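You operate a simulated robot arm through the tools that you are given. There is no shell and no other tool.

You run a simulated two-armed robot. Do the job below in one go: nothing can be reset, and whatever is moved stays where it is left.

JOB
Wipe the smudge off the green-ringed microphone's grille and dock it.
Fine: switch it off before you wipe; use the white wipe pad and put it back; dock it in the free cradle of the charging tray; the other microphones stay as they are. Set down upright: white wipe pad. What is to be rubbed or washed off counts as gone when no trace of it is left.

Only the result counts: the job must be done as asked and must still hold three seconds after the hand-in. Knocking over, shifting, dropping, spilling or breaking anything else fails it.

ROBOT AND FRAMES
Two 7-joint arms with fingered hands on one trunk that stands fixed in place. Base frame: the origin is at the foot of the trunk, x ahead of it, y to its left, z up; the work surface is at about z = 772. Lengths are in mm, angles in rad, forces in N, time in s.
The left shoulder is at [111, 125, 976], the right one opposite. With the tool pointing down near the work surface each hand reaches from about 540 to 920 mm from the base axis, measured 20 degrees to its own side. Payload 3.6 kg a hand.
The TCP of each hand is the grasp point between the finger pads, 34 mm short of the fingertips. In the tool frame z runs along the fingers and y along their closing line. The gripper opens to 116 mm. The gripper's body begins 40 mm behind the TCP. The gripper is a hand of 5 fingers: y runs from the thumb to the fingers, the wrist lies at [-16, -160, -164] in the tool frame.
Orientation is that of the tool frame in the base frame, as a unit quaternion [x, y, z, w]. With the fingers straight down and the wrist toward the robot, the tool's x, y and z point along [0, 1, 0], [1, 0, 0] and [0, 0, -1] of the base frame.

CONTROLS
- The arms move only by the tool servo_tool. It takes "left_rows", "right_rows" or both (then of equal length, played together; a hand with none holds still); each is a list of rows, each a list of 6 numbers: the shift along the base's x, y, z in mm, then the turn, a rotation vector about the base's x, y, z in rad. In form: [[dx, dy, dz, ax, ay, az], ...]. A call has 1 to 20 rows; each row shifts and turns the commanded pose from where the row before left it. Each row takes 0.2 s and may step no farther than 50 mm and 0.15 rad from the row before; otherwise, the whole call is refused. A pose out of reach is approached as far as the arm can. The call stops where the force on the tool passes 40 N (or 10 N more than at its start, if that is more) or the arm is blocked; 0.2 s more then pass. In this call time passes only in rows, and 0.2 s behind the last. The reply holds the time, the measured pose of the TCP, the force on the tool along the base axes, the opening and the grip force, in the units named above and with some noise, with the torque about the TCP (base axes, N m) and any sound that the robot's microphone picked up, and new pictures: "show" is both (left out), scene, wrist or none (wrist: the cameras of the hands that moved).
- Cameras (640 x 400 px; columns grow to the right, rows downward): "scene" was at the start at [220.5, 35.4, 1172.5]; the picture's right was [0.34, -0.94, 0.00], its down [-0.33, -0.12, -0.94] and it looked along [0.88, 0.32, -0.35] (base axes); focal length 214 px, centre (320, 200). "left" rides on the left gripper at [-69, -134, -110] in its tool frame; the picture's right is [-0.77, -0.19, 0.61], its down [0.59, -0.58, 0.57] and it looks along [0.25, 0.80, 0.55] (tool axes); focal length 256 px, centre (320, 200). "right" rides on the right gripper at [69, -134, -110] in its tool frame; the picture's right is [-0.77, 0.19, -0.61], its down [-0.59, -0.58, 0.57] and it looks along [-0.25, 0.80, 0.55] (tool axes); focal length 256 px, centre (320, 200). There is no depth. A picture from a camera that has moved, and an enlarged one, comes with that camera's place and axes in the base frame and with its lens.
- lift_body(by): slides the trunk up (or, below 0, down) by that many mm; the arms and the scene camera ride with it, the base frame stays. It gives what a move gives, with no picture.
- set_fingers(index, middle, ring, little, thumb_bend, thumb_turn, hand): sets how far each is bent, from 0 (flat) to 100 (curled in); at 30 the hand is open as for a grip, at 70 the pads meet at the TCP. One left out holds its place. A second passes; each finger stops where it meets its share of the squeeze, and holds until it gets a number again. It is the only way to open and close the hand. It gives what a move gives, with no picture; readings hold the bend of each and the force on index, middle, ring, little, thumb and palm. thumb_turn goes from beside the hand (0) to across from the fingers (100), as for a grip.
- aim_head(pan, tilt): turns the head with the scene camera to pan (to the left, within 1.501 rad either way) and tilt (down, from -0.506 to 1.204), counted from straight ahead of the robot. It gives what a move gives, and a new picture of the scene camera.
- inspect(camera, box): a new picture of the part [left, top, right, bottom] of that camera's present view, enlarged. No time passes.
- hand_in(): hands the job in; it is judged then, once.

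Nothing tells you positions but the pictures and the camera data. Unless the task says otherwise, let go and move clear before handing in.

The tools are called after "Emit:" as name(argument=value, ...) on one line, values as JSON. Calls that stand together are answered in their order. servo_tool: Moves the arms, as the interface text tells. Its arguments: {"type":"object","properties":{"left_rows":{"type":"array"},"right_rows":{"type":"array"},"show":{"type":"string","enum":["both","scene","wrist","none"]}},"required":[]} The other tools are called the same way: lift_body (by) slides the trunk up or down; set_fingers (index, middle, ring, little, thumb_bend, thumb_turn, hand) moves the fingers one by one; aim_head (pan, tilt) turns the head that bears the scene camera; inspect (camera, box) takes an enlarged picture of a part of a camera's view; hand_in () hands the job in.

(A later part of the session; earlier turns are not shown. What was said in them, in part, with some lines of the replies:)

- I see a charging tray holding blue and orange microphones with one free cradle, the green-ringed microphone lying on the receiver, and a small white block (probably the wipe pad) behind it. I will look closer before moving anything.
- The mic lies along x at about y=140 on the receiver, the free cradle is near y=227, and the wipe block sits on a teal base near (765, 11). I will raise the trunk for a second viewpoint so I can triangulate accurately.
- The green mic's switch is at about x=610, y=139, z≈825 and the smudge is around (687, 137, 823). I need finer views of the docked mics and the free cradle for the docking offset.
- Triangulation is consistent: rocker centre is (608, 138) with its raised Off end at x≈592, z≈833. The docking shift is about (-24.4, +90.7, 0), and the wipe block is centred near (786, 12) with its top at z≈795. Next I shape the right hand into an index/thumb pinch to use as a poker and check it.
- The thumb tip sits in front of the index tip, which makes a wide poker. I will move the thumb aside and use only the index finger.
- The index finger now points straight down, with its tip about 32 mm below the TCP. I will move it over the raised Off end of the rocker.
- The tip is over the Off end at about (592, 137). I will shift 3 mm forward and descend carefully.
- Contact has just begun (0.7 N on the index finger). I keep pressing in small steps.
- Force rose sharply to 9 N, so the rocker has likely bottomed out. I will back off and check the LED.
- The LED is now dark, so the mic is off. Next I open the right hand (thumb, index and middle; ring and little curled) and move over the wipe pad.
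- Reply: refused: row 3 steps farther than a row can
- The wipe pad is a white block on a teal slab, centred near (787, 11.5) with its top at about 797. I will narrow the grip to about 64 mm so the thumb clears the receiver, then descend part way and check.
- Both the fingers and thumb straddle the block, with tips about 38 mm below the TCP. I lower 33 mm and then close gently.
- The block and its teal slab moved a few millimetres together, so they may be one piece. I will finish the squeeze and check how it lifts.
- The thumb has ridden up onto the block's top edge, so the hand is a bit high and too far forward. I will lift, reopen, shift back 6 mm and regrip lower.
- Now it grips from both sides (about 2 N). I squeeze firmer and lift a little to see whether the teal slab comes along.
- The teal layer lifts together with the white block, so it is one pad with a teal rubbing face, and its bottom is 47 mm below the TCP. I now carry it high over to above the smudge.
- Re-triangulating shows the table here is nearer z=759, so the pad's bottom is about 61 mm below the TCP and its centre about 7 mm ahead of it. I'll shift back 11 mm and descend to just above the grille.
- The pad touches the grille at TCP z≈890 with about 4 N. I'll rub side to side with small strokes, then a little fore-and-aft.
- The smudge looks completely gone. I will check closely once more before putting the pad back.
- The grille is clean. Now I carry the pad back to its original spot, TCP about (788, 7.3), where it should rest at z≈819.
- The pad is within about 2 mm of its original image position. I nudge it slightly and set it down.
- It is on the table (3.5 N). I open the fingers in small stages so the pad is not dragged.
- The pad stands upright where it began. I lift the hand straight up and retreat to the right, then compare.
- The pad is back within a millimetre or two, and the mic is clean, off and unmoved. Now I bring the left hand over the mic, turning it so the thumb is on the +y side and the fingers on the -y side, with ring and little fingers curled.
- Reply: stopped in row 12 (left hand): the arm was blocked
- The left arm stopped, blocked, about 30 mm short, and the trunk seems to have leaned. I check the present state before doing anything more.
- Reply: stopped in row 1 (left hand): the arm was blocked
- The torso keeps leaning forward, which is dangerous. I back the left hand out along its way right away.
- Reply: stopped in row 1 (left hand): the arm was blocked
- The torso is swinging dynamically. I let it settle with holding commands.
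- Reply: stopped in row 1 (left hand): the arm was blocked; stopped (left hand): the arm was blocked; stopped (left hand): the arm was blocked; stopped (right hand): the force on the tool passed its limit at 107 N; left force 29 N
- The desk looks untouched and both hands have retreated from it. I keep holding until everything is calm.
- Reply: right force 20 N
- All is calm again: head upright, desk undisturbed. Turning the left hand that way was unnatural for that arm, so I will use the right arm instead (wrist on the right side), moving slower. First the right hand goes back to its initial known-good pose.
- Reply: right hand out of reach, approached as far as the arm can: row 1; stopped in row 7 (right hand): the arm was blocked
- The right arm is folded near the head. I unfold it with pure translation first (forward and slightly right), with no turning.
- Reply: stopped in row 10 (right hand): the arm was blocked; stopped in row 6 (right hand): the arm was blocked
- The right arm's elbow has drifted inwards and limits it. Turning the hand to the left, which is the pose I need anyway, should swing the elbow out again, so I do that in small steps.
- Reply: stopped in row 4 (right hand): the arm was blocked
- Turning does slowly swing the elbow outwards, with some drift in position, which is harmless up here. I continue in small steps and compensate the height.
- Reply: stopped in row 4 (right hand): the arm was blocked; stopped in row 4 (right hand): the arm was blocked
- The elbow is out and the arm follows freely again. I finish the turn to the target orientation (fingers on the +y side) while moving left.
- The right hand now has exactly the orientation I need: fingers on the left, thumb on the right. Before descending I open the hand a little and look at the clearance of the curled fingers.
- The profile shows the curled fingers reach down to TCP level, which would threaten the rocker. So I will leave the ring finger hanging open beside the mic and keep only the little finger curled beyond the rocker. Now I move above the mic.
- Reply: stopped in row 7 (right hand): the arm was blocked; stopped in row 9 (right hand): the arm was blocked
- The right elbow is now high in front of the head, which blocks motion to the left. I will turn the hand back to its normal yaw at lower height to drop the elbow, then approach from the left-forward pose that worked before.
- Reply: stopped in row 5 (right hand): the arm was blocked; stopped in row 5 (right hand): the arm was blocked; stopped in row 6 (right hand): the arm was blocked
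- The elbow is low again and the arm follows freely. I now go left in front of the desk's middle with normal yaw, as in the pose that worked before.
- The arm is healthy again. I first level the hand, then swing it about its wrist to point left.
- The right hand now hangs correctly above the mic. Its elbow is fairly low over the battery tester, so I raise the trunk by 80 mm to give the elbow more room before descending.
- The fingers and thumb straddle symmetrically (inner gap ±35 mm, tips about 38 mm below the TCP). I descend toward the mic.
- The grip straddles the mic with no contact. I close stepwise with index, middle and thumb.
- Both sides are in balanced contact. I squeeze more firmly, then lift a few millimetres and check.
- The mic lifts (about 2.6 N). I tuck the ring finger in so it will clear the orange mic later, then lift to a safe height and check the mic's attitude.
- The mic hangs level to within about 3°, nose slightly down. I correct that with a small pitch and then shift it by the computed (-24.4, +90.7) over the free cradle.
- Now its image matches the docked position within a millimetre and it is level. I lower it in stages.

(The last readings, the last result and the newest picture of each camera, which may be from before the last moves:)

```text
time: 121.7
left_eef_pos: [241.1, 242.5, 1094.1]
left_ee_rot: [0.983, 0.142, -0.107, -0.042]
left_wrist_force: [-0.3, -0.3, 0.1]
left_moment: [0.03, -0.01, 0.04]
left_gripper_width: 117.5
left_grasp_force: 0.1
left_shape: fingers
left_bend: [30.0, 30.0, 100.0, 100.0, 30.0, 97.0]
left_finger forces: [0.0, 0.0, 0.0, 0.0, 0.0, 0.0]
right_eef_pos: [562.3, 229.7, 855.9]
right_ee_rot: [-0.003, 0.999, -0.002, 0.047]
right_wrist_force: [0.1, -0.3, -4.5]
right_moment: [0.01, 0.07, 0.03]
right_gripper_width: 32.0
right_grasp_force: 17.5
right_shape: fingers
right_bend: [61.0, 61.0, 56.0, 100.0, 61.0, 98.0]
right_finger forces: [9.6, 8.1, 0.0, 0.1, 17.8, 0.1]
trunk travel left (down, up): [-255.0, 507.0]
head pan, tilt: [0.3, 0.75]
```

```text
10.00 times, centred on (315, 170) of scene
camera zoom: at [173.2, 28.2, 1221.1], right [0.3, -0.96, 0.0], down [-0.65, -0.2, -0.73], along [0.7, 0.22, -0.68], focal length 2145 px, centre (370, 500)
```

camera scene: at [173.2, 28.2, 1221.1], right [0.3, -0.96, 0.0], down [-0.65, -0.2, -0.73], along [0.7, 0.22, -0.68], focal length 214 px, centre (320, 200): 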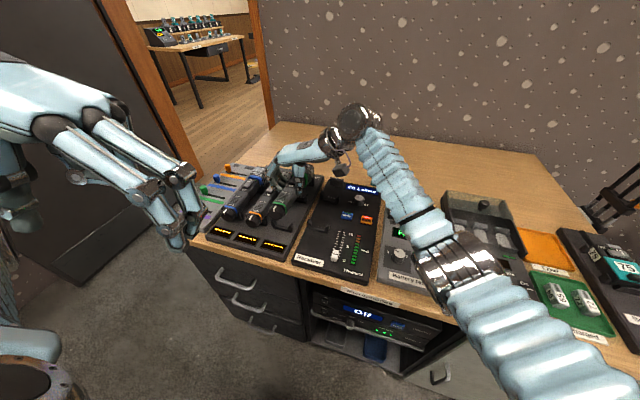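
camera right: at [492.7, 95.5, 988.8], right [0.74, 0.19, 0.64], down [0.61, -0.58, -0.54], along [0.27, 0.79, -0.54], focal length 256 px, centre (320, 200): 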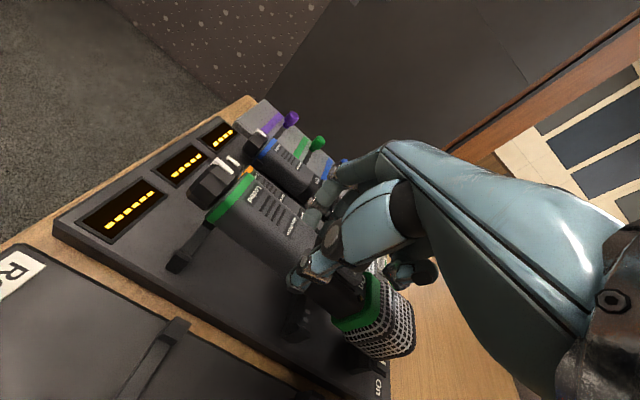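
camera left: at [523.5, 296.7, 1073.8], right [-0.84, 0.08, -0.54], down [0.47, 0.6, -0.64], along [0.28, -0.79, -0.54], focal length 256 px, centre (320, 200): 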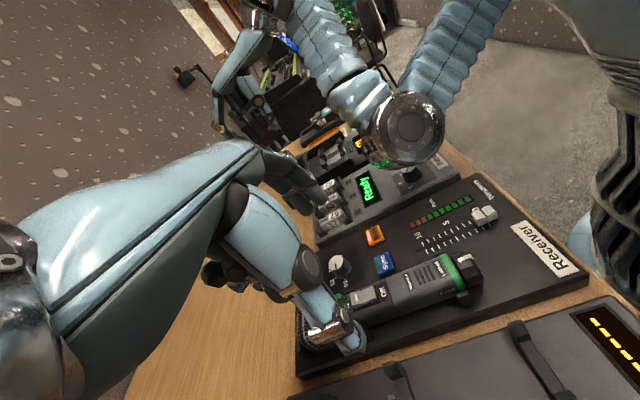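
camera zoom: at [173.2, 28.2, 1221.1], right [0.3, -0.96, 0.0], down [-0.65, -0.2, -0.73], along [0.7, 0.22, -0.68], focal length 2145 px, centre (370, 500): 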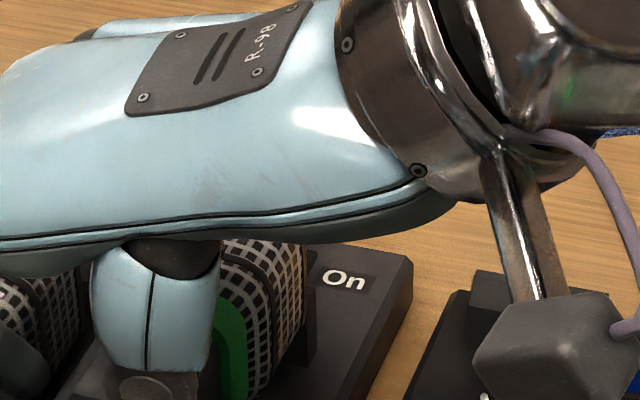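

Emit:
inspect(camera="right", box=[310, 150, 390, 220])

Emit:
inspect(camera="scene", box=[264, 176, 290, 202])

```text
5.71 times, centred on (350, 185) of right
camera zoom: at [484.7, 95.5, 960.1], right [0.71, 0.19, 0.68], down [0.64, -0.58, -0.51], along [0.3, 0.79, -0.53], focal length 1463 px, centre (149, 286)
```

zoom: 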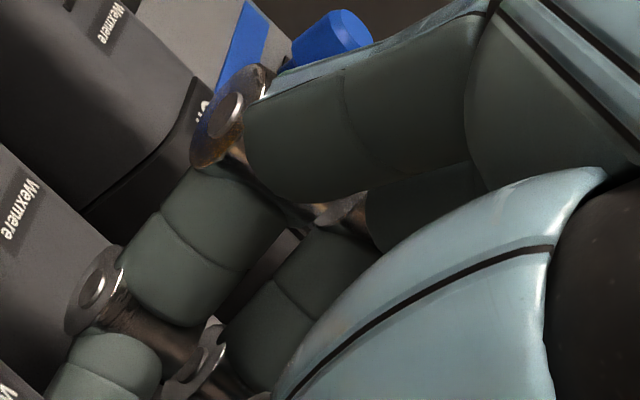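

```text
15.38 times, centred on (277, 189) of scene
camera zoom: at [173.2, 28.2, 1221.1], right [0.3, -0.96, 0.0], down [-0.65, -0.2, -0.73], along [0.7, 0.22, -0.68], focal length 3300 px, centre (982, 369)
```

zoom: 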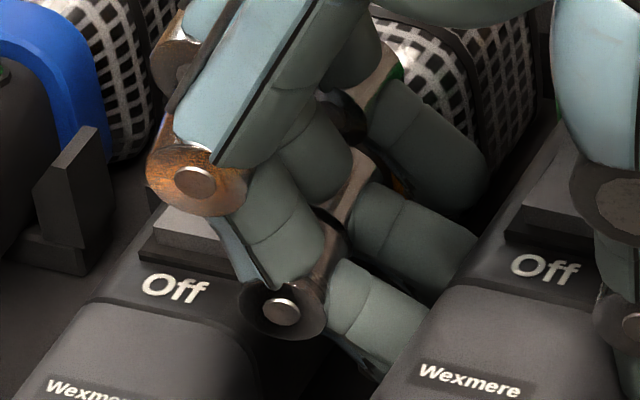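

The ring finger's outer knuckle would come too near the orange mic on the way down. I go back up, lay the ring finger flat (it then stays well above everything), and descend again.

Emit:
servo_tool(right_rows=[[0, 0, 8, 0, 0, 0], [0, 0, 10, 0, 0, 0], [0, 0, 10, 0, 0, 0], [0, 0, 0, 0, 0, 0]], show="none")

Emit:
set_fingers(hand="right", ring=0)

Emit:
inspect(camera="scene", box=[250, 140, 340, 215])

```text
time: 122.7
left_eef_pos: [239.6, 243.0, 1092.8]
left_ee_rot: [0.983, 0.142, -0.106, -0.042]
left_wrist_force: [0.5, -0.6, 0.3]
left_moment: [0.01, 0.02, 0.02]
left_gripper_width: 117.5
left_grasp_force: 0.0
left_shape: fingers
left_bend: [30.0, 30.0, 100.0, 100.0, 30.0, 97.0]
left_finger forces: [0.0, 0.0, 0.0, 0.0, 0.1, 0.0]
right_eef_pos: [561.6, 228.7, 884.7]
right_ee_rot: [-0.002, 0.999, -0.002, 0.047]
right_wrist_force: [-1.4, -0.4, -2.8]
right_moment: [0.0, 0.09, 0.0]
right_gripper_width: 32.2
right_grasp_force: 18.2
right_shape: fingers
right_bend: [61.0, 61.0, 56.0, 100.0, 61.0, 98.0]
right_finger forces: [9.7, 8.1, 0.0, 0.0, 17.8, 0.0]
trunk travel left (down, up): [-255.0, 507.0]
head pan, tilt: [0.3, 0.75]
```

```text
time: 123.7
left_eef_pos: [240.1, 243.0, 1093.1]
left_ee_rot: [0.983, 0.141, -0.107, -0.042]
left_wrist_force: [0.0, -0.3, 1.1]
left_moment: [0.0, 0.0, 0.0]
left_gripper_width: 117.7
left_grasp_force: 0.0
left_shape: fingers
left_bend: [30.0, 30.0, 100.0, 100.0, 30.0, 97.0]
left_finger forces: [0.0, 0.0, 0.1, 0.1, 0.1, 0.0]
right_eef_pos: [563.3, 228.3, 884.5]
right_ee_rot: [-0.002, 0.999, -0.002, 0.046]
right_wrist_force: [-0.2, -0.5, -3.1]
right_moment: [0.02, 0.14, 0.0]
right_gripper_width: 32.1
right_grasp_force: 17.5
right_shape: fingers
right_bend: [61.0, 61.0, 0.0, 100.0, 61.0, 98.0]
right_finger forces: [9.6, 8.1, 0.1, 0.0, 17.8, 0.0]
trunk travel left (down, up): [-255.0, 507.0]
head pan, tilt: [0.3, 0.75]
```

```text
5.33 times, centred on (295, 178) of scene
camera zoom: at [173.2, 28.2, 1221.1], right [0.3, -0.96, 0.0], down [-0.65, -0.2, -0.73], along [0.7, 0.22, -0.68], focal length 1144 px, centre (453, 320)
```

zoom: 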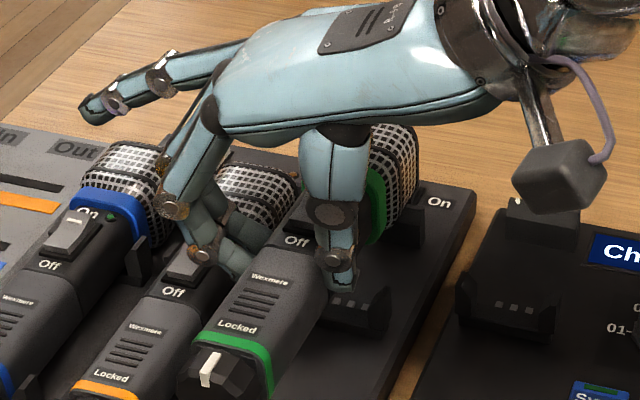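

The ring finger lies flat about 20 mm above the other mics. I lower again, then feel for the seat in 2 mm steps.

Emit:
servo_tool(right_rows=[[0, 0, -6, 0, 0, 0], [0, 0, -6, 0, 0, 0], [0, 0, -6, 0, 0, 0], [0, 0, -6, 0, 0, 0], [0, 0, -6, 0, 0, 0], [0, 0, -5, 0, 0, 0], [0, 0, 0, 0, 0, 0], [0, 0, 0, 0, 0, 0]], show="none")

Emit:
inspect(camera="scene", box=[260, 170, 310, 220])

Emit:
inspect(camera="right", box=[180, 200, 380, 360])

```text
time: 125.5
left_eef_pos: [239.6, 242.7, 1094.6]
left_ee_rot: [0.983, 0.142, -0.106, -0.042]
left_wrist_force: [0.0, -0.2, -0.3]
left_moment: [0.0, -0.01, 0.01]
left_gripper_width: 117.6
left_grasp_force: 0.1
left_shape: fingers
left_bend: [30.0, 30.0, 100.0, 100.0, 30.0, 97.0]
left_finger forces: [0.0, 0.1, 0.1, 0.1, 0.0, 0.0]
right_eef_pos: [561.5, 228.3, 848.8]
right_ee_rot: [-0.002, 0.999, -0.002, 0.047]
right_wrist_force: [0.0, 0.7, -3.8]
right_moment: [0.02, 0.1, 0.01]
right_gripper_width: 32.3
right_grasp_force: 16.9
right_shape: fingers
right_bend: [61.0, 61.0, 0.0, 100.0, 61.0, 98.0]
right_finger forces: [9.6, 8.1, 0.0, 0.0, 17.8, 0.0]
trunk travel left (down, up): [-255.0, 507.0]
head pan, tilt: [0.3, 0.75]
```

```text
8.00 times, centred on (285, 195) of scene
camera zoom: at [173.2, 28.2, 1221.1], right [0.3, -0.96, 0.0], down [-0.65, -0.2, -0.73], along [0.7, 0.22, -0.68], focal length 1716 px, centre (600, 240)
```

zoom: 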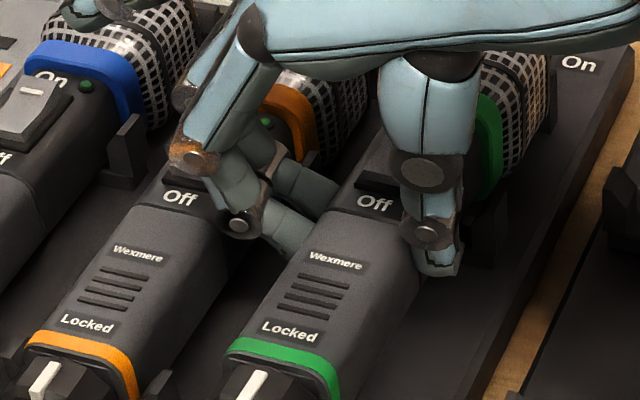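

```text
2.50 times, centred on (280, 280) of right
camera zoom: at [484.7, 95.5, 953.2], right [0.71, 0.19, 0.68], down [0.64, -0.58, -0.51], along [0.3, 0.79, -0.53], focal length 640 px, centre (420, 0)
```

zoom: 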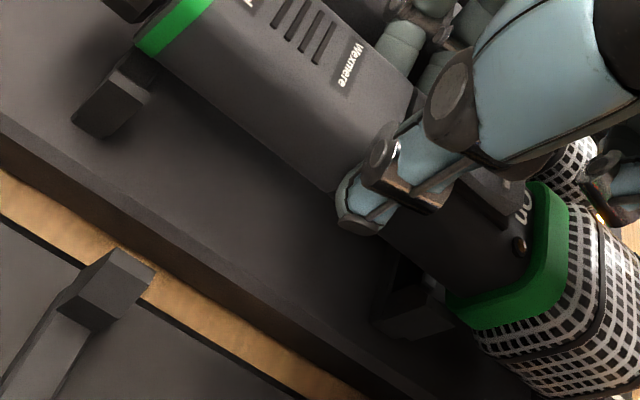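

Emit:
servo_tool(right_rows=[[0, 0, -2, 0, 0, 0], [0, 0, -2, 0, 0, 0], [0, 0, 0, 0, 0, 0]], show="none")

Emit:
servo_tool(right_rows=[[0, 0, -2, 0, 0, 0], [0, 0, -2, 0, 0, 0], [0, 0, 0, 0, 0, 0]], show="none")

Emit:
inspect(camera="scene", box=[260, 170, 310, 220])

Emit:
inspect(camera="right", box=[180, 200, 380, 360])

```text
time: 126.3
left_eef_pos: [239.2, 242.1, 1093.4]
left_ee_rot: [0.983, 0.141, -0.106, -0.042]
left_wrist_force: [0.0, -0.8, -0.8]
left_moment: [0.01, -0.02, -0.03]
left_gripper_width: 117.9
left_grasp_force: 0.1
left_shape: fingers
left_bend: [30.0, 30.0, 100.0, 100.0, 30.0, 97.0]
left_finger forces: [0.0, 0.1, 0.1, 0.1, 0.1, 0.0]
right_eef_pos: [561.7, 229.3, 844.9]
right_ee_rot: [-0.002, 0.999, -0.001, 0.047]
right_wrist_force: [0.9, -1.0, -3.3]
right_moment: [0.01, 0.13, -0.02]
right_gripper_width: 32.1
right_grasp_force: 17.7
right_shape: fingers
right_bend: [61.0, 61.0, 0.0, 100.0, 61.0, 98.0]
right_finger forces: [9.6, 8.1, 0.1, 0.0, 17.6, 0.0]
trunk travel left (down, up): [-255.0, 507.0]
head pan, tilt: [0.3, 0.75]
```

```text
time: 127.1
left_eef_pos: [240.2, 241.0, 1094.0]
left_ee_rot: [0.983, 0.141, -0.106, -0.042]
left_wrist_force: [0.2, 1.1, 0.4]
left_moment: [0.0, 0.0, 0.04]
left_gripper_width: 117.6
left_grasp_force: 0.1
left_shape: fingers
left_bend: [30.0, 30.0, 100.0, 100.0, 30.0, 97.0]
left_finger forces: [0.1, 0.0, 0.0, 0.1, 0.1, 0.0]
right_eef_pos: [561.0, 229.1, 842.8]
right_ee_rot: [-0.003, 0.999, -0.002, 0.047]
right_wrist_force: [-1.2, -0.4, -3.6]
right_moment: [0.0, 0.13, -0.02]
right_gripper_width: 32.2
right_grasp_force: 17.5
right_shape: fingers
right_bend: [61.0, 61.0, 0.0, 100.0, 61.0, 98.0]
right_finger forces: [9.6, 8.1, 0.0, 0.0, 17.7, 0.1]
trunk travel left (down, up): [-255.0, 507.0]
head pan, tilt: [0.3, 0.75]
```

```text
8.00 times, centred on (285, 195) of scene
camera zoom: at [173.2, 28.2, 1221.1], right [0.3, -0.96, 0.0], down [-0.65, -0.2, -0.73], along [0.7, 0.22, -0.68], focal length 1716 px, centre (600, 240)
```

zoom: 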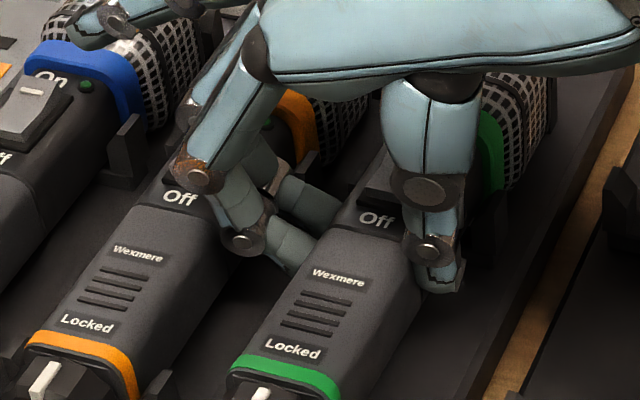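

```text
2.50 times, centred on (280, 280) of right
camera zoom: at [484.6, 95.5, 945.5], right [0.71, 0.19, 0.68], down [0.64, -0.58, -0.5], along [0.3, 0.79, -0.53], focal length 640 px, centre (420, 0)
```

zoom: 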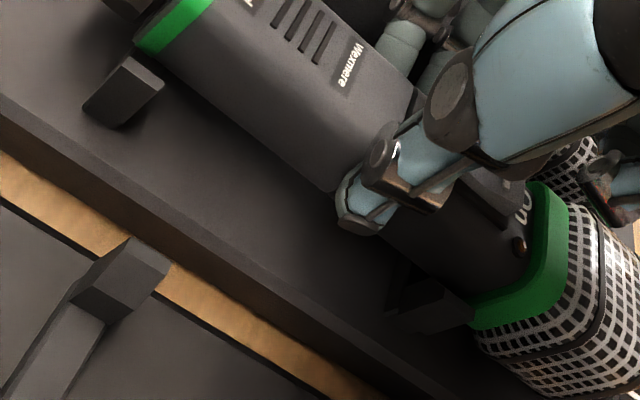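

Emit:
servo_tool(right_rows=[[0, 0, -2, 0, 0, 0], [0, 0, -2, 0, 0, 0], [0, 0, 0, 0, 0, 0]], show="none")

Emit:
servo_tool(right_rows=[[0, 0, -2, 0, 0, 0], [0, 0, 0, 0, 0, 0]], show="none")

Emit:
inspect(camera="scene", box=[260, 170, 310, 220])

Emit:
inspect(camera="right", box=[180, 200, 380, 360])

```text
time: 127.9
left_eef_pos: [241.1, 242.5, 1092.8]
left_ee_rot: [0.983, 0.142, -0.107, -0.042]
left_wrist_force: [0.6, -0.7, 0.3]
left_moment: [-0.01, 0.01, -0.02]
left_gripper_width: 117.5
left_grasp_force: 0.1
left_shape: fingers
left_bend: [30.0, 30.0, 100.0, 100.0, 30.0, 97.0]
left_finger forces: [0.0, 0.0, 0.1, 0.0, 0.0, 0.0]
right_eef_pos: [561.5, 228.1, 837.0]
right_ee_rot: [-0.001, 0.999, -0.001, 0.046]
right_wrist_force: [0.0, -0.1, -3.8]
right_moment: [-0.02, 0.14, 0.03]
right_gripper_width: 32.0
right_grasp_force: 18.1
right_shape: fingers
right_bend: [61.0, 61.0, 0.0, 100.0, 61.0, 98.0]
right_finger forces: [9.6, 8.1, 0.1, 0.0, 17.7, 0.0]
trunk travel left (down, up): [-255.0, 507.0]
head pan, tilt: [0.3, 0.75]
```

```text
time: 128.5
left_eef_pos: [240.9, 242.6, 1093.7]
left_ee_rot: [0.984, 0.14, -0.106, -0.042]
left_wrist_force: [0.3, 1.0, -0.1]
left_moment: [0.01, 0.02, 0.0]
left_gripper_width: 117.9
left_grasp_force: 0.0
left_shape: fingers
left_bend: [30.0, 30.0, 100.0, 100.0, 30.0, 97.0]
left_finger forces: [0.1, 0.0, 0.0, 0.1, 0.1, 0.0]
right_eef_pos: [561.5, 229.4, 835.0]
right_ee_rot: [-0.001, 0.999, -0.002, 0.047]
right_wrist_force: [0.0, 0.5, -3.1]
right_moment: [0.03, 0.09, 0.0]
right_gripper_width: 32.2
right_grasp_force: 18.0
right_shape: fingers
right_bend: [61.0, 61.0, 0.0, 100.0, 61.0, 98.0]
right_finger forces: [9.6, 8.1, 0.0, 0.1, 17.7, 0.1]
trunk travel left (down, up): [-255.0, 507.0]
head pan, tilt: [0.3, 0.75]
```

```text
8.00 times, centred on (285, 195) of scene
camera zoom: at [173.2, 28.2, 1221.1], right [0.3, -0.96, 0.0], down [-0.65, -0.2, -0.73], along [0.7, 0.22, -0.68], focal length 1716 px, centre (600, 240)
```

zoom: 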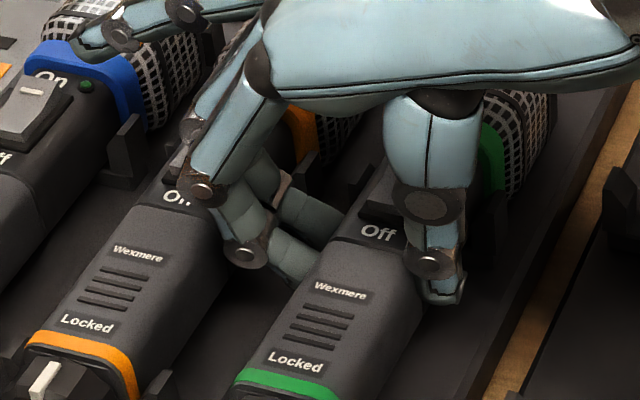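

```text
2.50 times, centred on (280, 280) of right
camera zoom: at [484.9, 95.5, 939.3], right [0.71, 0.19, 0.68], down [0.64, -0.58, -0.51], along [0.3, 0.79, -0.53], focal length 640 px, centre (420, 0)
```

zoom: 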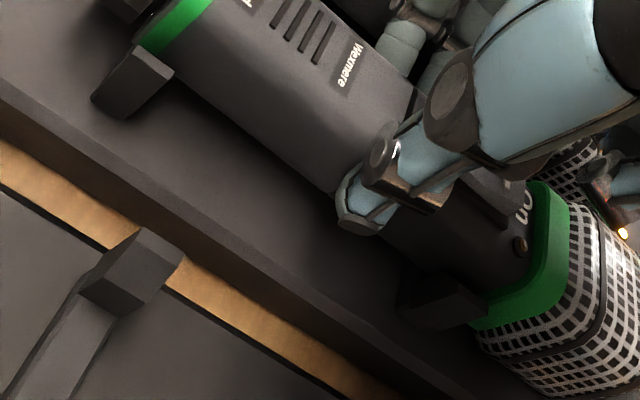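

Emit:
servo_tool(right_rows=[[0, 0, -2, 0, 0, 0], [0, 0, 0, 0, 0, 0]], show="none")

Emit:
servo_tool(right_rows=[[0, 0, -1.5, 0, 0, 0], [0, 0, 0, 0, 0, 0]], show="none")

Emit:
inspect(camera="scene", box=[260, 170, 310, 220])

```text
time: 129.1
left_eef_pos: [239.7, 243.4, 1093.3]
left_ee_rot: [0.983, 0.141, -0.106, -0.042]
left_wrist_force: [-0.2, -0.5, 0.5]
left_moment: [-0.01, -0.01, 0.02]
left_gripper_width: 117.6
left_grasp_force: 0.1
left_shape: fingers
left_bend: [30.0, 30.0, 100.0, 100.0, 30.0, 97.0]
left_finger forces: [0.0, 0.1, 0.1, 0.1, 0.0, 0.0]
right_eef_pos: [561.6, 229.8, 833.3]
right_ee_rot: [-0.001, 0.999, -0.001, 0.048]
right_wrist_force: [-0.5, -0.4, -2.6]
right_moment: [0.02, 0.09, 0.0]
right_gripper_width: 32.1
right_grasp_force: 17.5
right_shape: fingers
right_bend: [61.0, 61.0, 0.0, 100.0, 61.0, 98.0]
right_finger forces: [9.5, 8.1, 0.0, 0.1, 17.6, 0.0]
trunk travel left (down, up): [-255.0, 507.0]
head pan, tilt: [0.3, 0.75]
```

```text
time: 129.7
left_eef_pos: [239.3, 242.5, 1093.6]
left_ee_rot: [0.983, 0.141, -0.107, -0.042]
left_wrist_force: [0.5, -0.1, -0.9]
left_moment: [-0.01, 0.0, -0.02]
left_gripper_width: 117.6
left_grasp_force: 0.1
left_shape: fingers
left_bend: [30.0, 30.0, 100.0, 100.0, 30.0, 97.0]
left_finger forces: [0.0, 0.0, 0.0, 0.0, 0.0, 0.0]
right_eef_pos: [560.7, 229.7, 832.4]
right_ee_rot: [-0.002, 0.999, 0.0, 0.049]
right_wrist_force: [-0.3, 0.6, 1.3]
right_moment: [-0.02, 0.03, 0.02]
right_gripper_width: 32.1
right_grasp_force: 17.5
right_shape: fingers
right_bend: [61.0, 61.0, 0.0, 100.0, 61.0, 98.0]
right_finger forces: [9.7, 8.4, 0.1, 0.1, 17.8, 0.0]
trunk travel left (down, up): [-255.0, 507.0]
head pan, tilt: [0.3, 0.75]
```

```text
8.00 times, centred on (285, 195) of scene
camera zoom: at [172.8, 28.0, 1221.2], right [0.3, -0.96, 0.0], down [-0.65, -0.2, -0.73], along [0.7, 0.22, -0.68], focal length 1716 px, centre (600, 240)
```

zoom: 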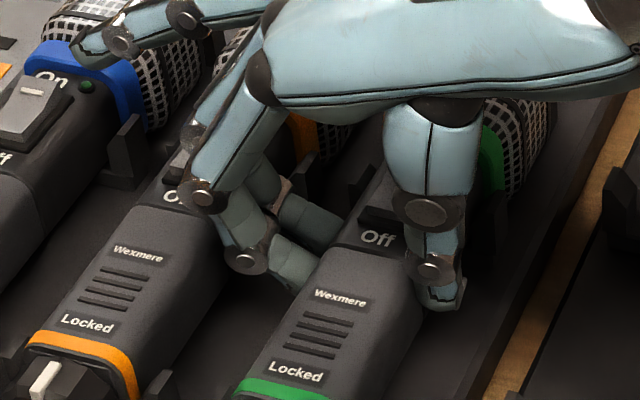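

Contact is felt (load now carried by the cradle). I look closely at both clips to confirm the mic is seated.

Emit:
inspect(camera="right", box=[200, 180, 270, 250])

Emit:
inspect(camera="right", box=[290, 270, 390, 360])

Emit:
inspect(camera="scene", box=[258, 196, 298, 226])

Emit:
inspect(camera="scene", box=[295, 160, 335, 195])

```text
5.71 times, centred on (235, 215) of right
camera zoom: at [484.3, 95.4, 936.5], right [0.71, 0.19, 0.68], down [0.64, -0.58, -0.51], along [0.3, 0.8, -0.53], focal length 1463 px, centre (806, 114)
```

zoom: 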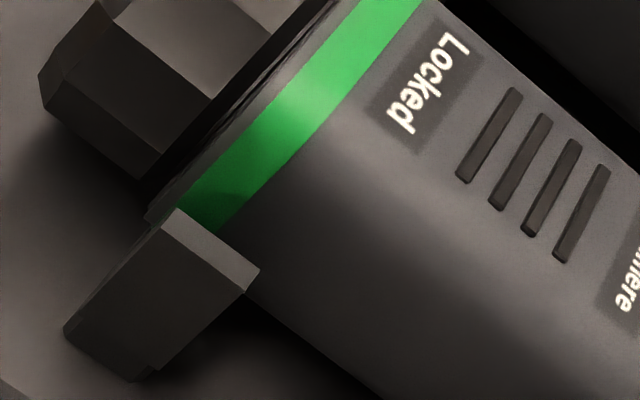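

```text
4.44 times, centred on (340, 315) of right
camera zoom: at [484.3, 95.4, 936.5], right [0.71, 0.19, 0.68], down [0.64, -0.58, -0.51], along [0.3, 0.8, -0.53], focal length 1138 px, centre (231, -311)
```

zoom: 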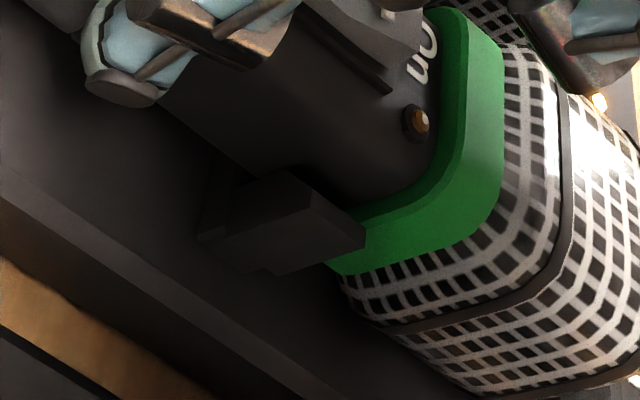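

```text
13.33 times, centred on (278, 211) of scene
camera zoom: at [172.8, 28.0, 1221.2], right [0.3, -0.96, 0.0], down [-0.65, -0.2, -0.73], along [0.7, 0.22, -0.68], focal length 2860 px, centre (880, 53)
```

zoom: 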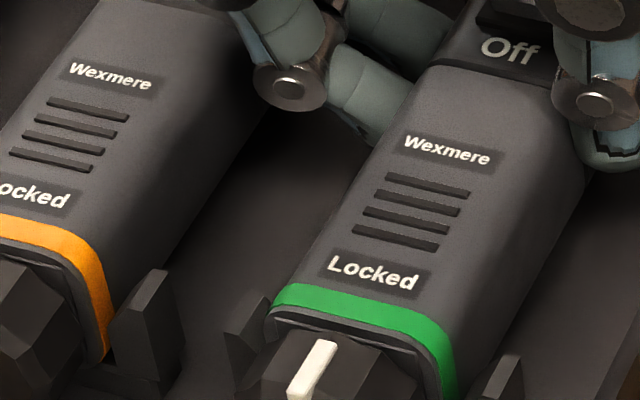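

```text
11.43 times, centred on (315, 178) of scene
camera zoom: at [172.8, 28.0, 1221.2], right [0.3, -0.96, 0.0], down [-0.65, -0.2, -0.73], along [0.7, 0.22, -0.68], focal length 2451 px, centre (377, 457)
```

zoom: 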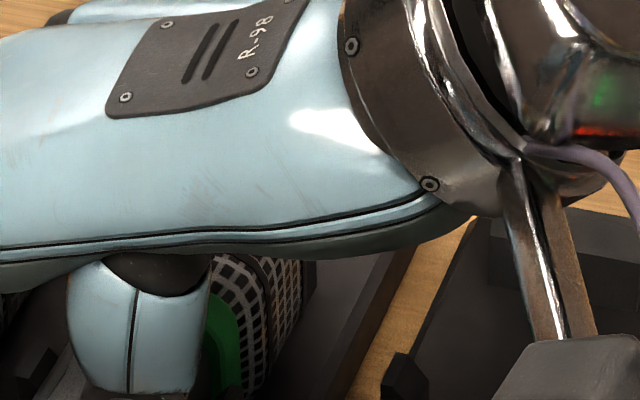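

The mic appears to be about 1 mm above its final seat. I press down another millimetre, gently.

Emit:
servo_tool(right_rows=[[0, 0, -1, 0, 0, 0], [0, 0, 0, 0, 0, 0], [0, 0, 0, 0, 0, 0]], show="none")

Emit:
inspect(camera="scene", box=[258, 196, 298, 226])

```text
time: 130.5
left_eef_pos: [239.2, 242.7, 1094.3]
left_ee_rot: [0.983, 0.141, -0.107, -0.042]
left_wrist_force: [-0.4, -0.2, -0.6]
left_moment: [-0.02, 0.0, 0.0]
left_gripper_width: 117.7
left_grasp_force: 0.0
left_shape: fingers
left_bend: [30.0, 30.0, 100.0, 100.0, 30.0, 97.0]
left_finger forces: [0.0, 0.0, 0.0, 0.1, 0.0, 0.1]
right_eef_pos: [562.0, 229.3, 832.0]
right_ee_rot: [-0.002, 0.999, -0.002, 0.048]
right_wrist_force: [2.4, 0.2, 8.3]
right_moment: [-0.06, 0.01, -0.01]
right_gripper_width: 31.8
right_grasp_force: 18.8
right_shape: fingers
right_bend: [62.0, 61.0, 0.0, 100.0, 61.0, 99.0]
right_finger forces: [10.5, 9.0, 0.1, 0.0, 18.3, 0.0]
trunk travel left (down, up): [-255.0, 507.0]
head pan, tilt: [0.3, 0.75]
```

```text
13.33 times, centred on (278, 211) of scene
camera zoom: at [172.3, 27.8, 1221.3], right [0.3, -0.96, 0.0], down [-0.65, -0.2, -0.73], along [0.7, 0.22, -0.68], focal length 2860 px, centre (880, 53)
```

zoom: 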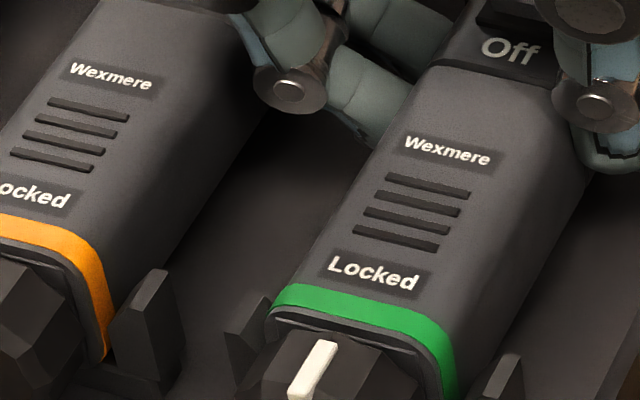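

Support is firm and balanced at both clips (moment near zero), so the mic is seated. I relieve the pressure and release: fingers open barely, thumb opens on the free side.

Emit:
servo_tool(right_rows=[[0, 0, 1, 0, 0, 0], [0, 0, 0, 0, 0, 0]], show="none")

Emit:
set_fingers(hand="right", index=60, middle=60, thumb_bend=60)

Emit:
set_fingers(hand="right", index=58, middle=58, thumb_bend=57)

Emit:
inspect(camera="scene", box=[258, 176, 308, 226])

Emit:
inspect(camera="right", box=[200, 180, 380, 330])

```text
time: 131.1
left_eef_pos: [239.5, 243.6, 1093.4]
left_ee_rot: [0.983, 0.142, -0.107, -0.042]
left_wrist_force: [0.0, 0.3, 0.5]
left_moment: [0.01, -0.01, -0.03]
left_gripper_width: 117.9
left_grasp_force: 0.1
left_shape: fingers
left_bend: [30.0, 30.0, 100.0, 100.0, 30.0, 97.0]
left_finger forces: [0.0, 0.0, 0.0, 0.0, 0.0, 0.0]
right_eef_pos: [561.4, 229.4, 832.7]
right_ee_rot: [-0.002, 0.999, -0.001, 0.048]
right_wrist_force: [3.4, 1.3, 7.5]
right_moment: [-0.01, -0.01, -0.05]
right_gripper_width: 31.9
right_grasp_force: 18.8
right_shape: fingers
right_bend: [62.0, 61.0, 0.0, 100.0, 61.0, 99.0]
right_finger forces: [10.6, 9.1, 0.0, 0.0, 18.2, 0.0]
trunk travel left (down, up): [-255.0, 507.0]
head pan, tilt: [0.3, 0.75]
```

```text
time: 132.1
left_eef_pos: [239.0, 242.0, 1092.9]
left_ee_rot: [0.983, 0.142, -0.106, -0.042]
left_wrist_force: [0.1, 0.0, -1.3]
left_moment: [0.01, 0.02, 0.01]
left_gripper_width: 117.4
left_grasp_force: 0.0
left_shape: fingers
left_bend: [30.0, 30.0, 100.0, 100.0, 30.0, 97.0]
left_finger forces: [0.1, 0.1, 0.1, 0.0, 0.0, 0.0]
right_eef_pos: [560.1, 228.8, 831.8]
right_ee_rot: [-0.002, 0.999, -0.002, 0.049]
right_wrist_force: [0.1, -0.6, 3.5]
right_moment: [-0.06, -0.01, 0.01]
right_gripper_width: 34.9
right_grasp_force: 3.5
right_shape: fingers
right_bend: [59.0, 59.0, 0.0, 100.0, 59.0, 98.0]
right_finger forces: [1.6, 1.2, 0.1, 0.0, 4.0, 0.1]
trunk travel left (down, up): [-255.0, 507.0]
head pan, tilt: [0.3, 0.75]
```

```text
time: 133.1
left_eef_pos: [239.6, 243.4, 1094.8]
left_ee_rot: [0.983, 0.141, -0.107, -0.042]
left_wrist_force: [0.4, -0.1, -0.4]
left_moment: [0.0, -0.02, 0.02]
left_gripper_width: 117.7
left_grasp_force: 0.0
left_shape: fingers
left_bend: [30.0, 30.0, 100.0, 100.0, 30.0, 97.0]
left_finger forces: [0.0, 0.0, 0.0, 0.0, 0.0, 0.1]
right_eef_pos: [562.5, 229.4, 831.9]
right_ee_rot: [-0.003, 0.999, -0.002, 0.048]
right_wrist_force: [0.4, -0.5, 0.5]
right_moment: [-0.04, -0.02, 0.01]
right_gripper_width: 39.9
right_grasp_force: 0.7
right_shape: fingers
right_bend: [57.0, 57.0, 0.0, 100.0, 56.0, 98.0]
right_finger forces: [0.0, 0.9, 0.0, 0.0, 0.1, 0.0]
trunk travel left (down, up): [-255.0, 507.0]
head pan, tilt: [0.3, 0.75]
```

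```text
8.00 times, centred on (283, 201) of scene
camera zoom: at [172.8, 27.9, 1221.2], right [0.3, -0.96, 0.0], down [-0.65, -0.2, -0.73], along [0.7, 0.22, -0.68], focal length 1716 px, centre (616, 192)
```

zoom: 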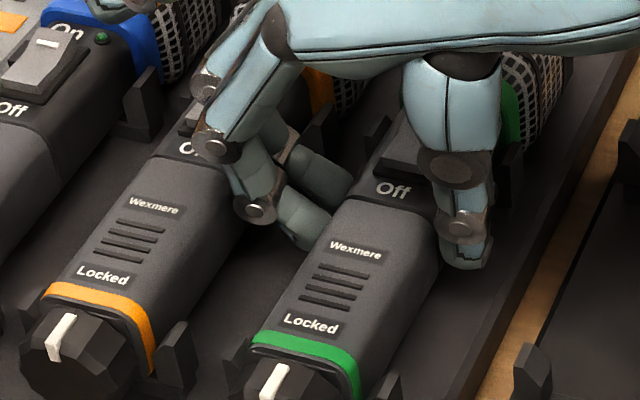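

```text
2.67 times, centred on (290, 255) of right
camera zoom: at [484.2, 95.3, 935.9], right [0.71, 0.19, 0.68], down [0.64, -0.58, -0.5], along [0.3, 0.79, -0.53], focal length 683 px, centre (400, 53)
```

zoom: 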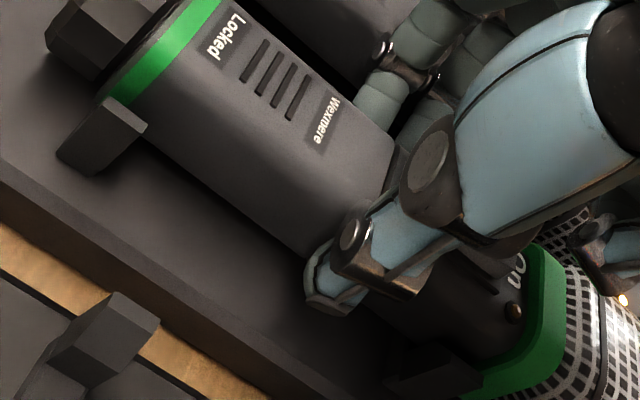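

The middle finger reads 0.9 N; it may be touching the orange mic on its outer side. I close it slightly and open the thumb a bit more.

Emit:
set_fingers(hand="right", middle=59, thumb_bend=53)

Emit:
inspect(camera="scene", box=[264, 176, 294, 202])

Emit:
inspect(camera="right", box=[310, 160, 390, 230])

```text
time: 134.1
left_eef_pos: [239.4, 242.5, 1094.1]
left_ee_rot: [0.983, 0.141, -0.106, -0.042]
left_wrist_force: [0.0, 0.3, 0.2]
left_moment: [0.0, 0.0, 0.02]
left_gripper_width: 117.6
left_grasp_force: 0.1
left_shape: fingers
left_bend: [30.0, 30.0, 100.0, 100.0, 30.0, 97.0]
left_finger forces: [0.0, 0.0, 0.1, 0.0, 0.1, 0.0]
right_eef_pos: [561.3, 229.8, 832.2]
right_ee_rot: [-0.002, 0.999, -0.002, 0.048]
right_wrist_force: [-0.3, -0.7, 0.3]
right_moment: [0.01, 0.02, 0.0]
right_gripper_width: 44.4
right_grasp_force: 0.6
right_shape: fingers
right_bend: [57.0, 59.0, 0.0, 100.0, 53.0, 97.0]
right_finger forces: [0.0, 0.1, 0.0, 0.1, 0.0, 0.0]
trunk travel left (down, up): [-255.0, 507.0]
head pan, tilt: [0.3, 0.75]
```

```text
15.38 times, centred on (279, 189) of scene
camera zoom: at [172.8, 28.0, 1221.2], right [0.3, -0.96, 0.0], down [-0.65, -0.2, -0.73], along [0.7, 0.22, -0.68], focal length 3300 px, centre (951, 369)
```

zoom: 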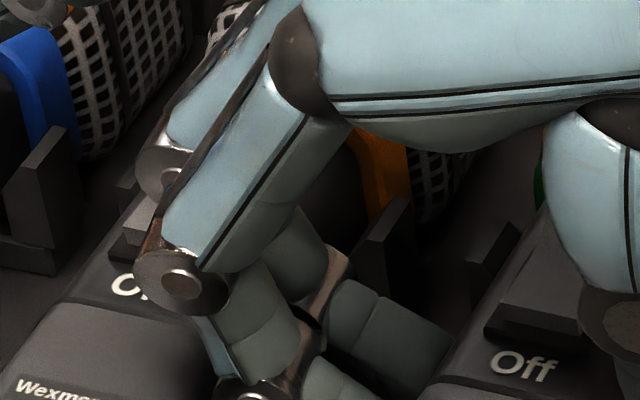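

```text
5.71 times, centred on (350, 195) of right
camera zoom: at [484.2, 95.4, 935.9], right [0.71, 0.19, 0.68], down [0.64, -0.58, -0.5], along [0.3, 0.79, -0.53], focal length 1463 px, centre (149, 229)
```

zoom: 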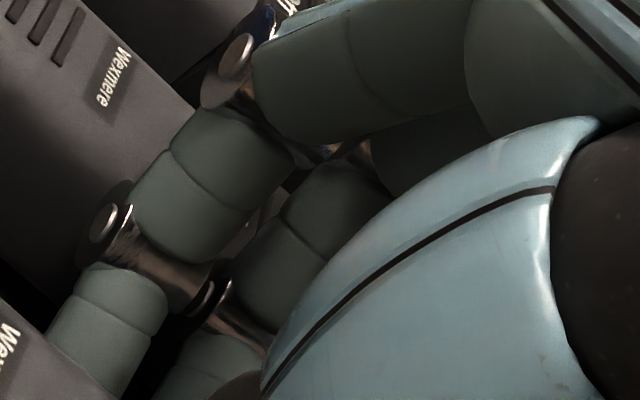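

All finger forces are zero now. I lift straight up slowly.

Emit:
servo_tool(right_rows=[[0, 0, 2, 0, 0, 0], [0, 0, 3, 0, 0, 0], [0, 0, 4, 0, 0, 0], [0, 0, 5, 0, 0, 0]], show="none")

Emit:
inspect(camera="scene", box=[258, 176, 308, 226])

```text
time: 135.1
left_eef_pos: [240.2, 242.6, 1094.0]
left_ee_rot: [0.983, 0.141, -0.107, -0.042]
left_wrist_force: [0.8, -0.2, 0.3]
left_moment: [-0.03, -0.01, 0.0]
left_gripper_width: 117.5
left_grasp_force: 0.0
left_shape: fingers
left_bend: [30.0, 30.0, 100.0, 100.0, 30.0, 97.0]
left_finger forces: [0.0, 0.0, 0.0, 0.0, 0.0, 0.1]
right_eef_pos: [562.3, 229.0, 845.9]
right_ee_rot: [-0.002, 0.999, -0.003, 0.047]
right_wrist_force: [0.1, -1.5, -1.2]
right_moment: [-0.02, -0.02, 0.03]
right_gripper_width: 44.2
right_grasp_force: 0.2
right_shape: fingers
right_bend: [57.0, 59.0, 0.0, 100.0, 53.0, 97.0]
right_finger forces: [0.0, 0.1, 0.1, 0.0, 0.1, 0.0]
trunk travel left (down, up): [-255.0, 507.0]
head pan, tilt: [0.3, 0.75]
```

```text
8.00 times, centred on (283, 201) of scene
camera zoom: at [172.8, 28.0, 1221.2], right [0.3, -0.96, 0.0], down [-0.65, -0.2, -0.73], along [0.7, 0.22, -0.68], focal length 1716 px, centre (616, 192)
```

zoom: 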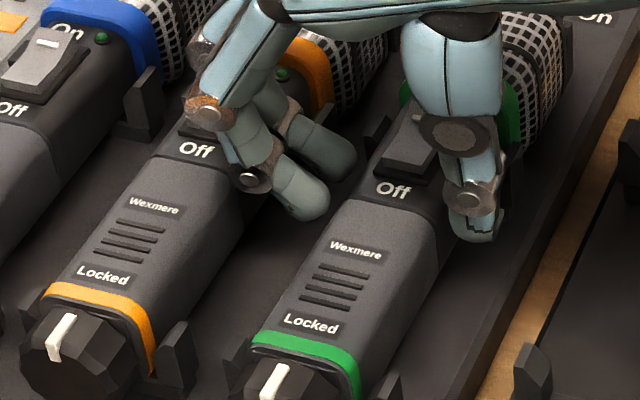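

Emit:
servo_tool(right_rows=[[0, 0, 8, 0, 0, 0], [0, 0, 12, 0, 0, 0], [0, 0, 12, 0, 0, 0], [0, 0, 12, 0, 0, 0], [0, 0, 12, 0, 0, 0], [0, 0, 12, 0, 0, 0], [0, 0, 12, 0, 0, 0], [0, 0, 12, 0, 0, 0], [0, 0, 12, 0, 0, 0], [0, -10, 5, 0, 0, 0], [0, -12, 5, 0, 0, 0], [0, -12, 5, 0, 0, 0], [0, -12, 5, 0, 0, 0], [0, 0, 0, 0, 0, 0]])

Emit:
inspect(camera="scene", box=[230, 160, 320, 230])

Emit:
inspect(camera="scene", box=[270, 165, 330, 205])

Emit:
inspect(camera="right", box=[120, 150, 400, 360])

```text
time: 138.1
left_eef_pos: [238.5, 242.7, 1093.6]
left_ee_rot: [0.983, 0.142, -0.107, -0.042]
left_wrist_force: [0.5, 0.2, 0.1]
left_moment: [0.02, 0.01, 0.03]
left_gripper_width: 117.5
left_grasp_force: 0.1
left_shape: fingers
left_bend: [30.0, 30.0, 100.0, 100.0, 30.0, 97.0]
left_finger forces: [0.0, 0.1, 0.0, 0.0, 0.0, 0.1]
right_eef_pos: [561.6, 182.3, 969.6]
right_ee_rot: [-0.002, 0.999, -0.001, 0.047]
right_wrist_force: [-0.2, -0.4, -0.4]
right_moment: [0.02, 0.01, -0.04]
right_gripper_width: 44.3
right_grasp_force: 0.0
right_shape: fingers
right_bend: [57.0, 59.0, 0.0, 100.0, 53.0, 97.0]
right_finger forces: [0.1, 0.1, 0.0, 0.0, 0.1, 0.0]
trunk travel left (down, up): [-255.0, 507.0]
head pan, tilt: [0.3, 0.75]
camera scene: at [172.9, 28.1, 1221.1], right [0.3, -0.96, 0.0], down [-0.65, -0.2, -0.73], along [0.7, 0.22, -0.68], focal length 214 px, centre (320, 200)
camera right: at [484.9, 48.9, 1074.2], right [0.71, 0.19, 0.68], down [0.64, -0.58, -0.51], along [0.3, 0.79, -0.53], focal length 256 px, centre (320, 200)
```

scene: 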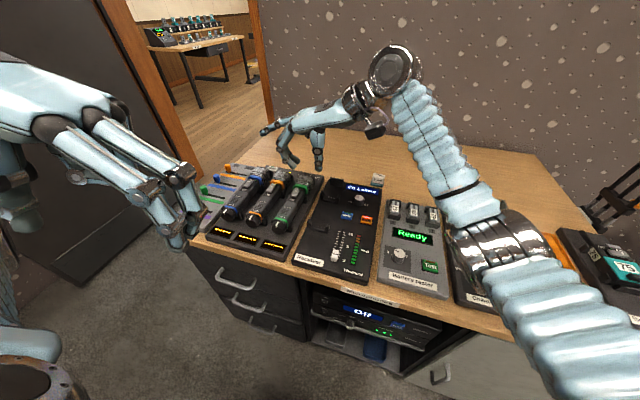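
right: 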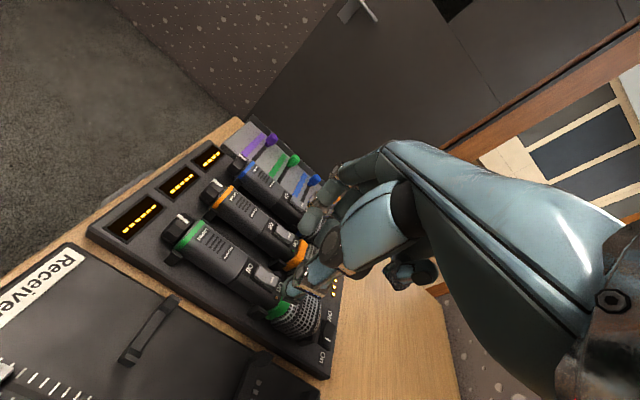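

```text
5.71 times, centred on (275, 195) of scene
camera zoom: at [172.9, 28.1, 1221.1], right [0.3, -0.96, 0.0], down [-0.65, -0.2, -0.73], along [0.7, 0.22, -0.68], focal length 1226 px, centre (577, 229)
```

zoom: 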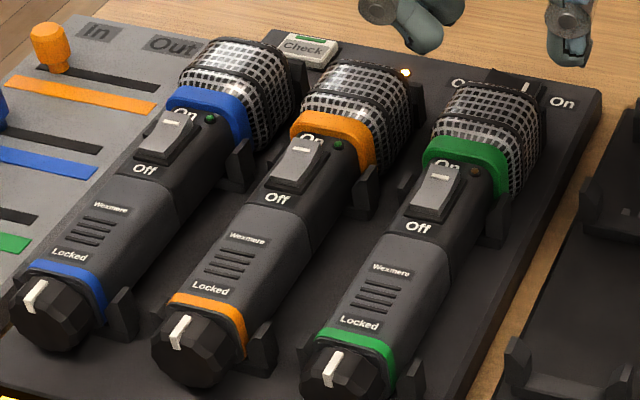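

```text
10.00 times, centred on (300, 185) of scene
camera zoom: at [172.9, 28.1, 1221.1], right [0.3, -0.96, 0.0], down [-0.65, -0.2, -0.73], along [0.7, 0.22, -0.68], focal length 2145 px, centre (520, 350)
```

zoom: 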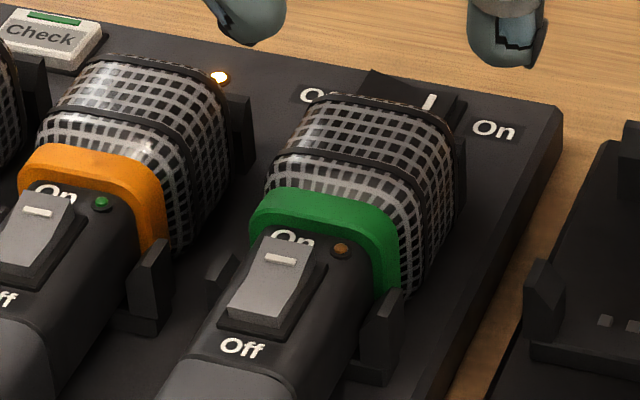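

```text
1.90 times, centred on (260, 255) of right
camera zoom: at [484.9, 48.9, 1074.2], right [0.71, 0.19, 0.68], down [0.64, -0.58, -0.51], along [0.3, 0.79, -0.53], focal length 488 px, centre (434, 95)
```

zoom: 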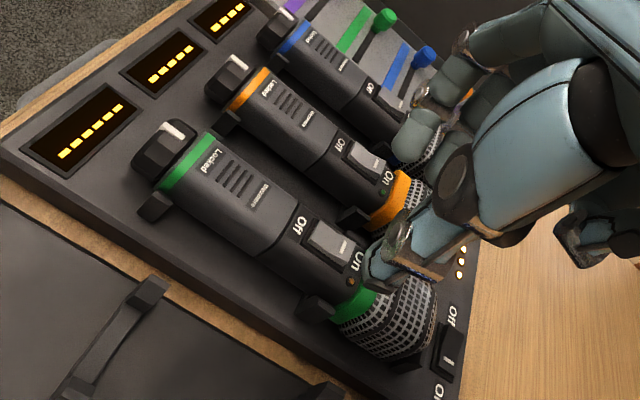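

The green mic sits in the free cradle in line with the others, switch off. I check the tray's status lights, seating, and the surroundings.

Emit:
inspect(camera="right", box=[290, 220, 370, 320])

Emit:
inspect(camera="scene", box=[240, 190, 300, 230])

Emit:
inspect(camera="scene", box=[290, 160, 450, 290])

```text
4.00 times, centred on (330, 270) of right
camera zoom: at [484.9, 48.9, 1074.2], right [0.71, 0.19, 0.68], down [0.64, -0.58, -0.51], along [0.3, 0.79, -0.53], focal length 1024 px, centre (280, -80)
```

zoom: 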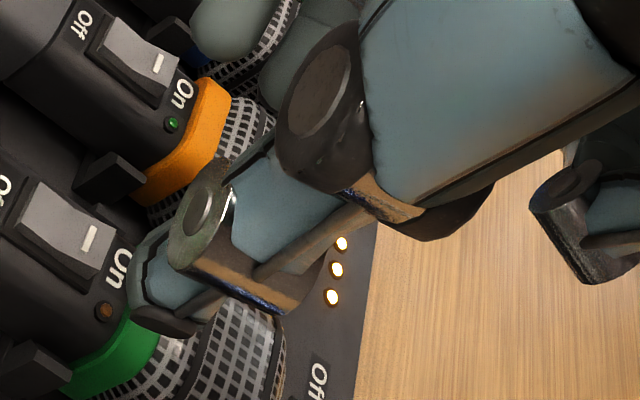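

```text
10.00 times, centred on (270, 210) of scene
camera zoom: at [172.9, 28.1, 1221.1], right [0.3, -0.96, 0.0], down [-0.65, -0.2, -0.73], along [0.7, 0.22, -0.68], focal length 2145 px, centre (820, 100)
```

zoom: 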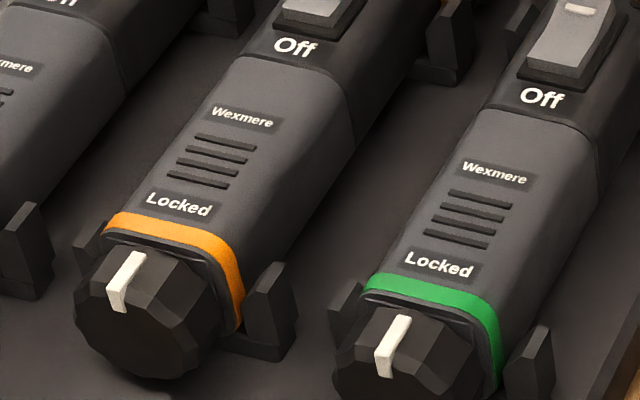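

```text
3.08 times, centred on (370, 225) of scene
camera zoom: at [172.9, 28.1, 1221.1], right [0.3, -0.96, 0.0], down [-0.65, -0.2, -0.73], along [0.7, 0.22, -0.68], focal length 660 px, centre (166, 123)
```

zoom: 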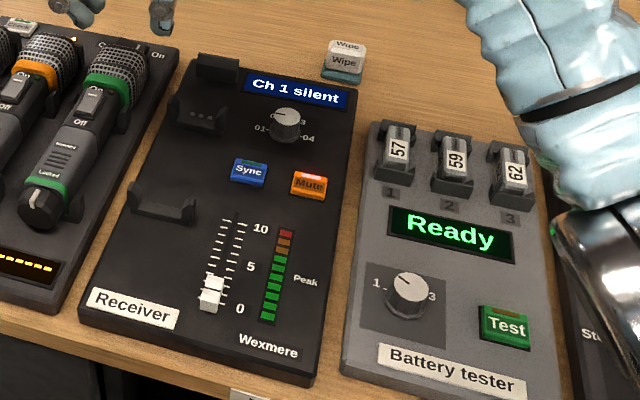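

All three tray lights are lit, the pad stands upright in its place, and the receiver and tester are unchanged. One last check that the orange mic has not shifted, using the same view as before docking.

Emit:
inspect(camera="scene", box=[264, 180, 296, 212])

Emit:
aim_head(pan=-0.2, tilt=0.7)

```text
12.50 times, centred on (280, 196) of scene
camera zoom: at [172.9, 28.1, 1221.1], right [0.3, -0.96, 0.0], down [-0.65, -0.2, -0.73], along [0.7, 0.22, -0.68], focal length 2681 px, centre (820, 250)
```

zoom: 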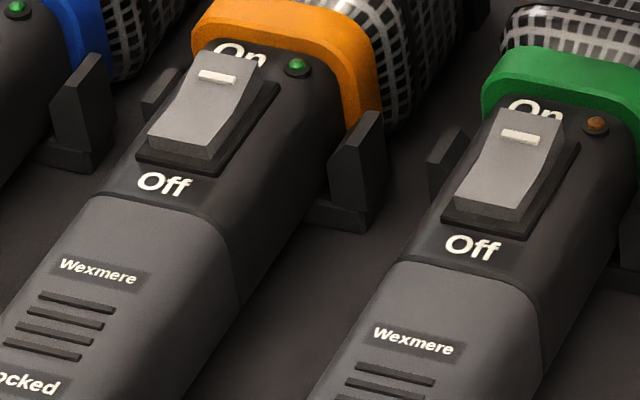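

```text
time: 139.1
left_eef_pos: [240.9, 241.9, 1093.1]
left_ee_rot: [0.983, 0.141, -0.107, -0.042]
left_wrist_force: [0.1, 0.1, 0.3]
left_moment: [-0.01, -0.01, 0.02]
left_gripper_width: 117.6
left_grasp_force: 0.0
left_shape: fingers
left_bend: [30.0, 30.0, 100.0, 100.0, 30.0, 97.0]
left_finger forces: [0.1, 0.0, 0.0, 0.0, 0.0, 0.0]
right_eef_pos: [562.1, 183.3, 971.6]
right_ee_rot: [-0.001, 0.999, -0.002, 0.048]
right_wrist_force: [0.9, -0.1, 0.1]
right_moment: [0.03, -0.01, 0.01]
right_gripper_width: 44.5
right_grasp_force: 0.0
right_shape: fingers
right_bend: [57.0, 59.0, 0.0, 100.0, 53.0, 97.0]
right_finger forces: [0.1, 0.0, 0.0, 0.1, 0.0, 0.0]
trunk travel left (down, up): [-255.0, 507.0]
head pan, tilt: [-0.201, 0.7]
camera scene: at [176.9, -13.4, 1225.4], right [-0.2, -0.98, 0.0], down [-0.63, 0.13, -0.76], along [0.75, -0.15, -0.64], focal length 214 px, centre (320, 200)
```

scene: 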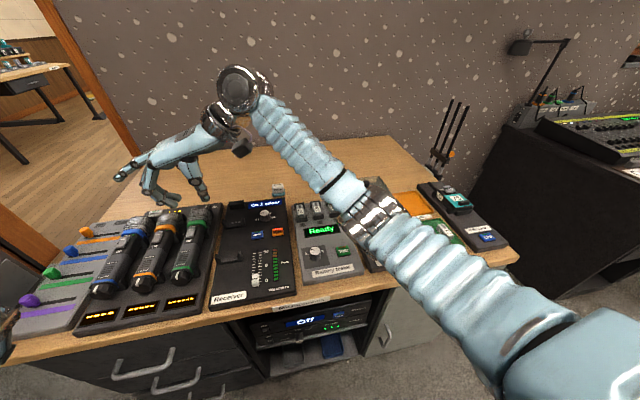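

The orange mic is at exactly the same pixels as before. The green mic is off, clean and docked, the pad is back and upright, and both hands are clear and still, so I hand in.

Emit:
hand_in()

```text
The job is handed in.
```

The green-ringed microphone is wiped clean, switched off and docked in the free cradle of the charging tray. I have handed the job in; the reply only confirmed receipt, so I don't know how it was judged.

- **Switch:** I pressed it to Off before wiping, and its light went out.
- **Smudge:** no trace shows on the grille in close-up views from three cameras.
- **Wipe pad:** it is back upright, within about 2 mm of where it started by the pictures. The teal layer under the white block turned out to be part of the pad.
- **Docking:** the mic sits in line with the other two, and all three tray lights are now lit, up from two.
- **Other microphones:** the orange one shows at the same pixels as before docking. While releasing the green one, a finger may have touched it lightly (0.9 N). I did not measure the blue one the same way, but saw nothing near it move.

Before the docking I tried to turn the left hand over the mic. The arm was blocked, the trunk swung forward about 165 mm, and the right hand hit something at 107 N, probably the robot itself. Everything on the desk that I could see afterwards looked undisturbed. I finished the docking with the right hand.
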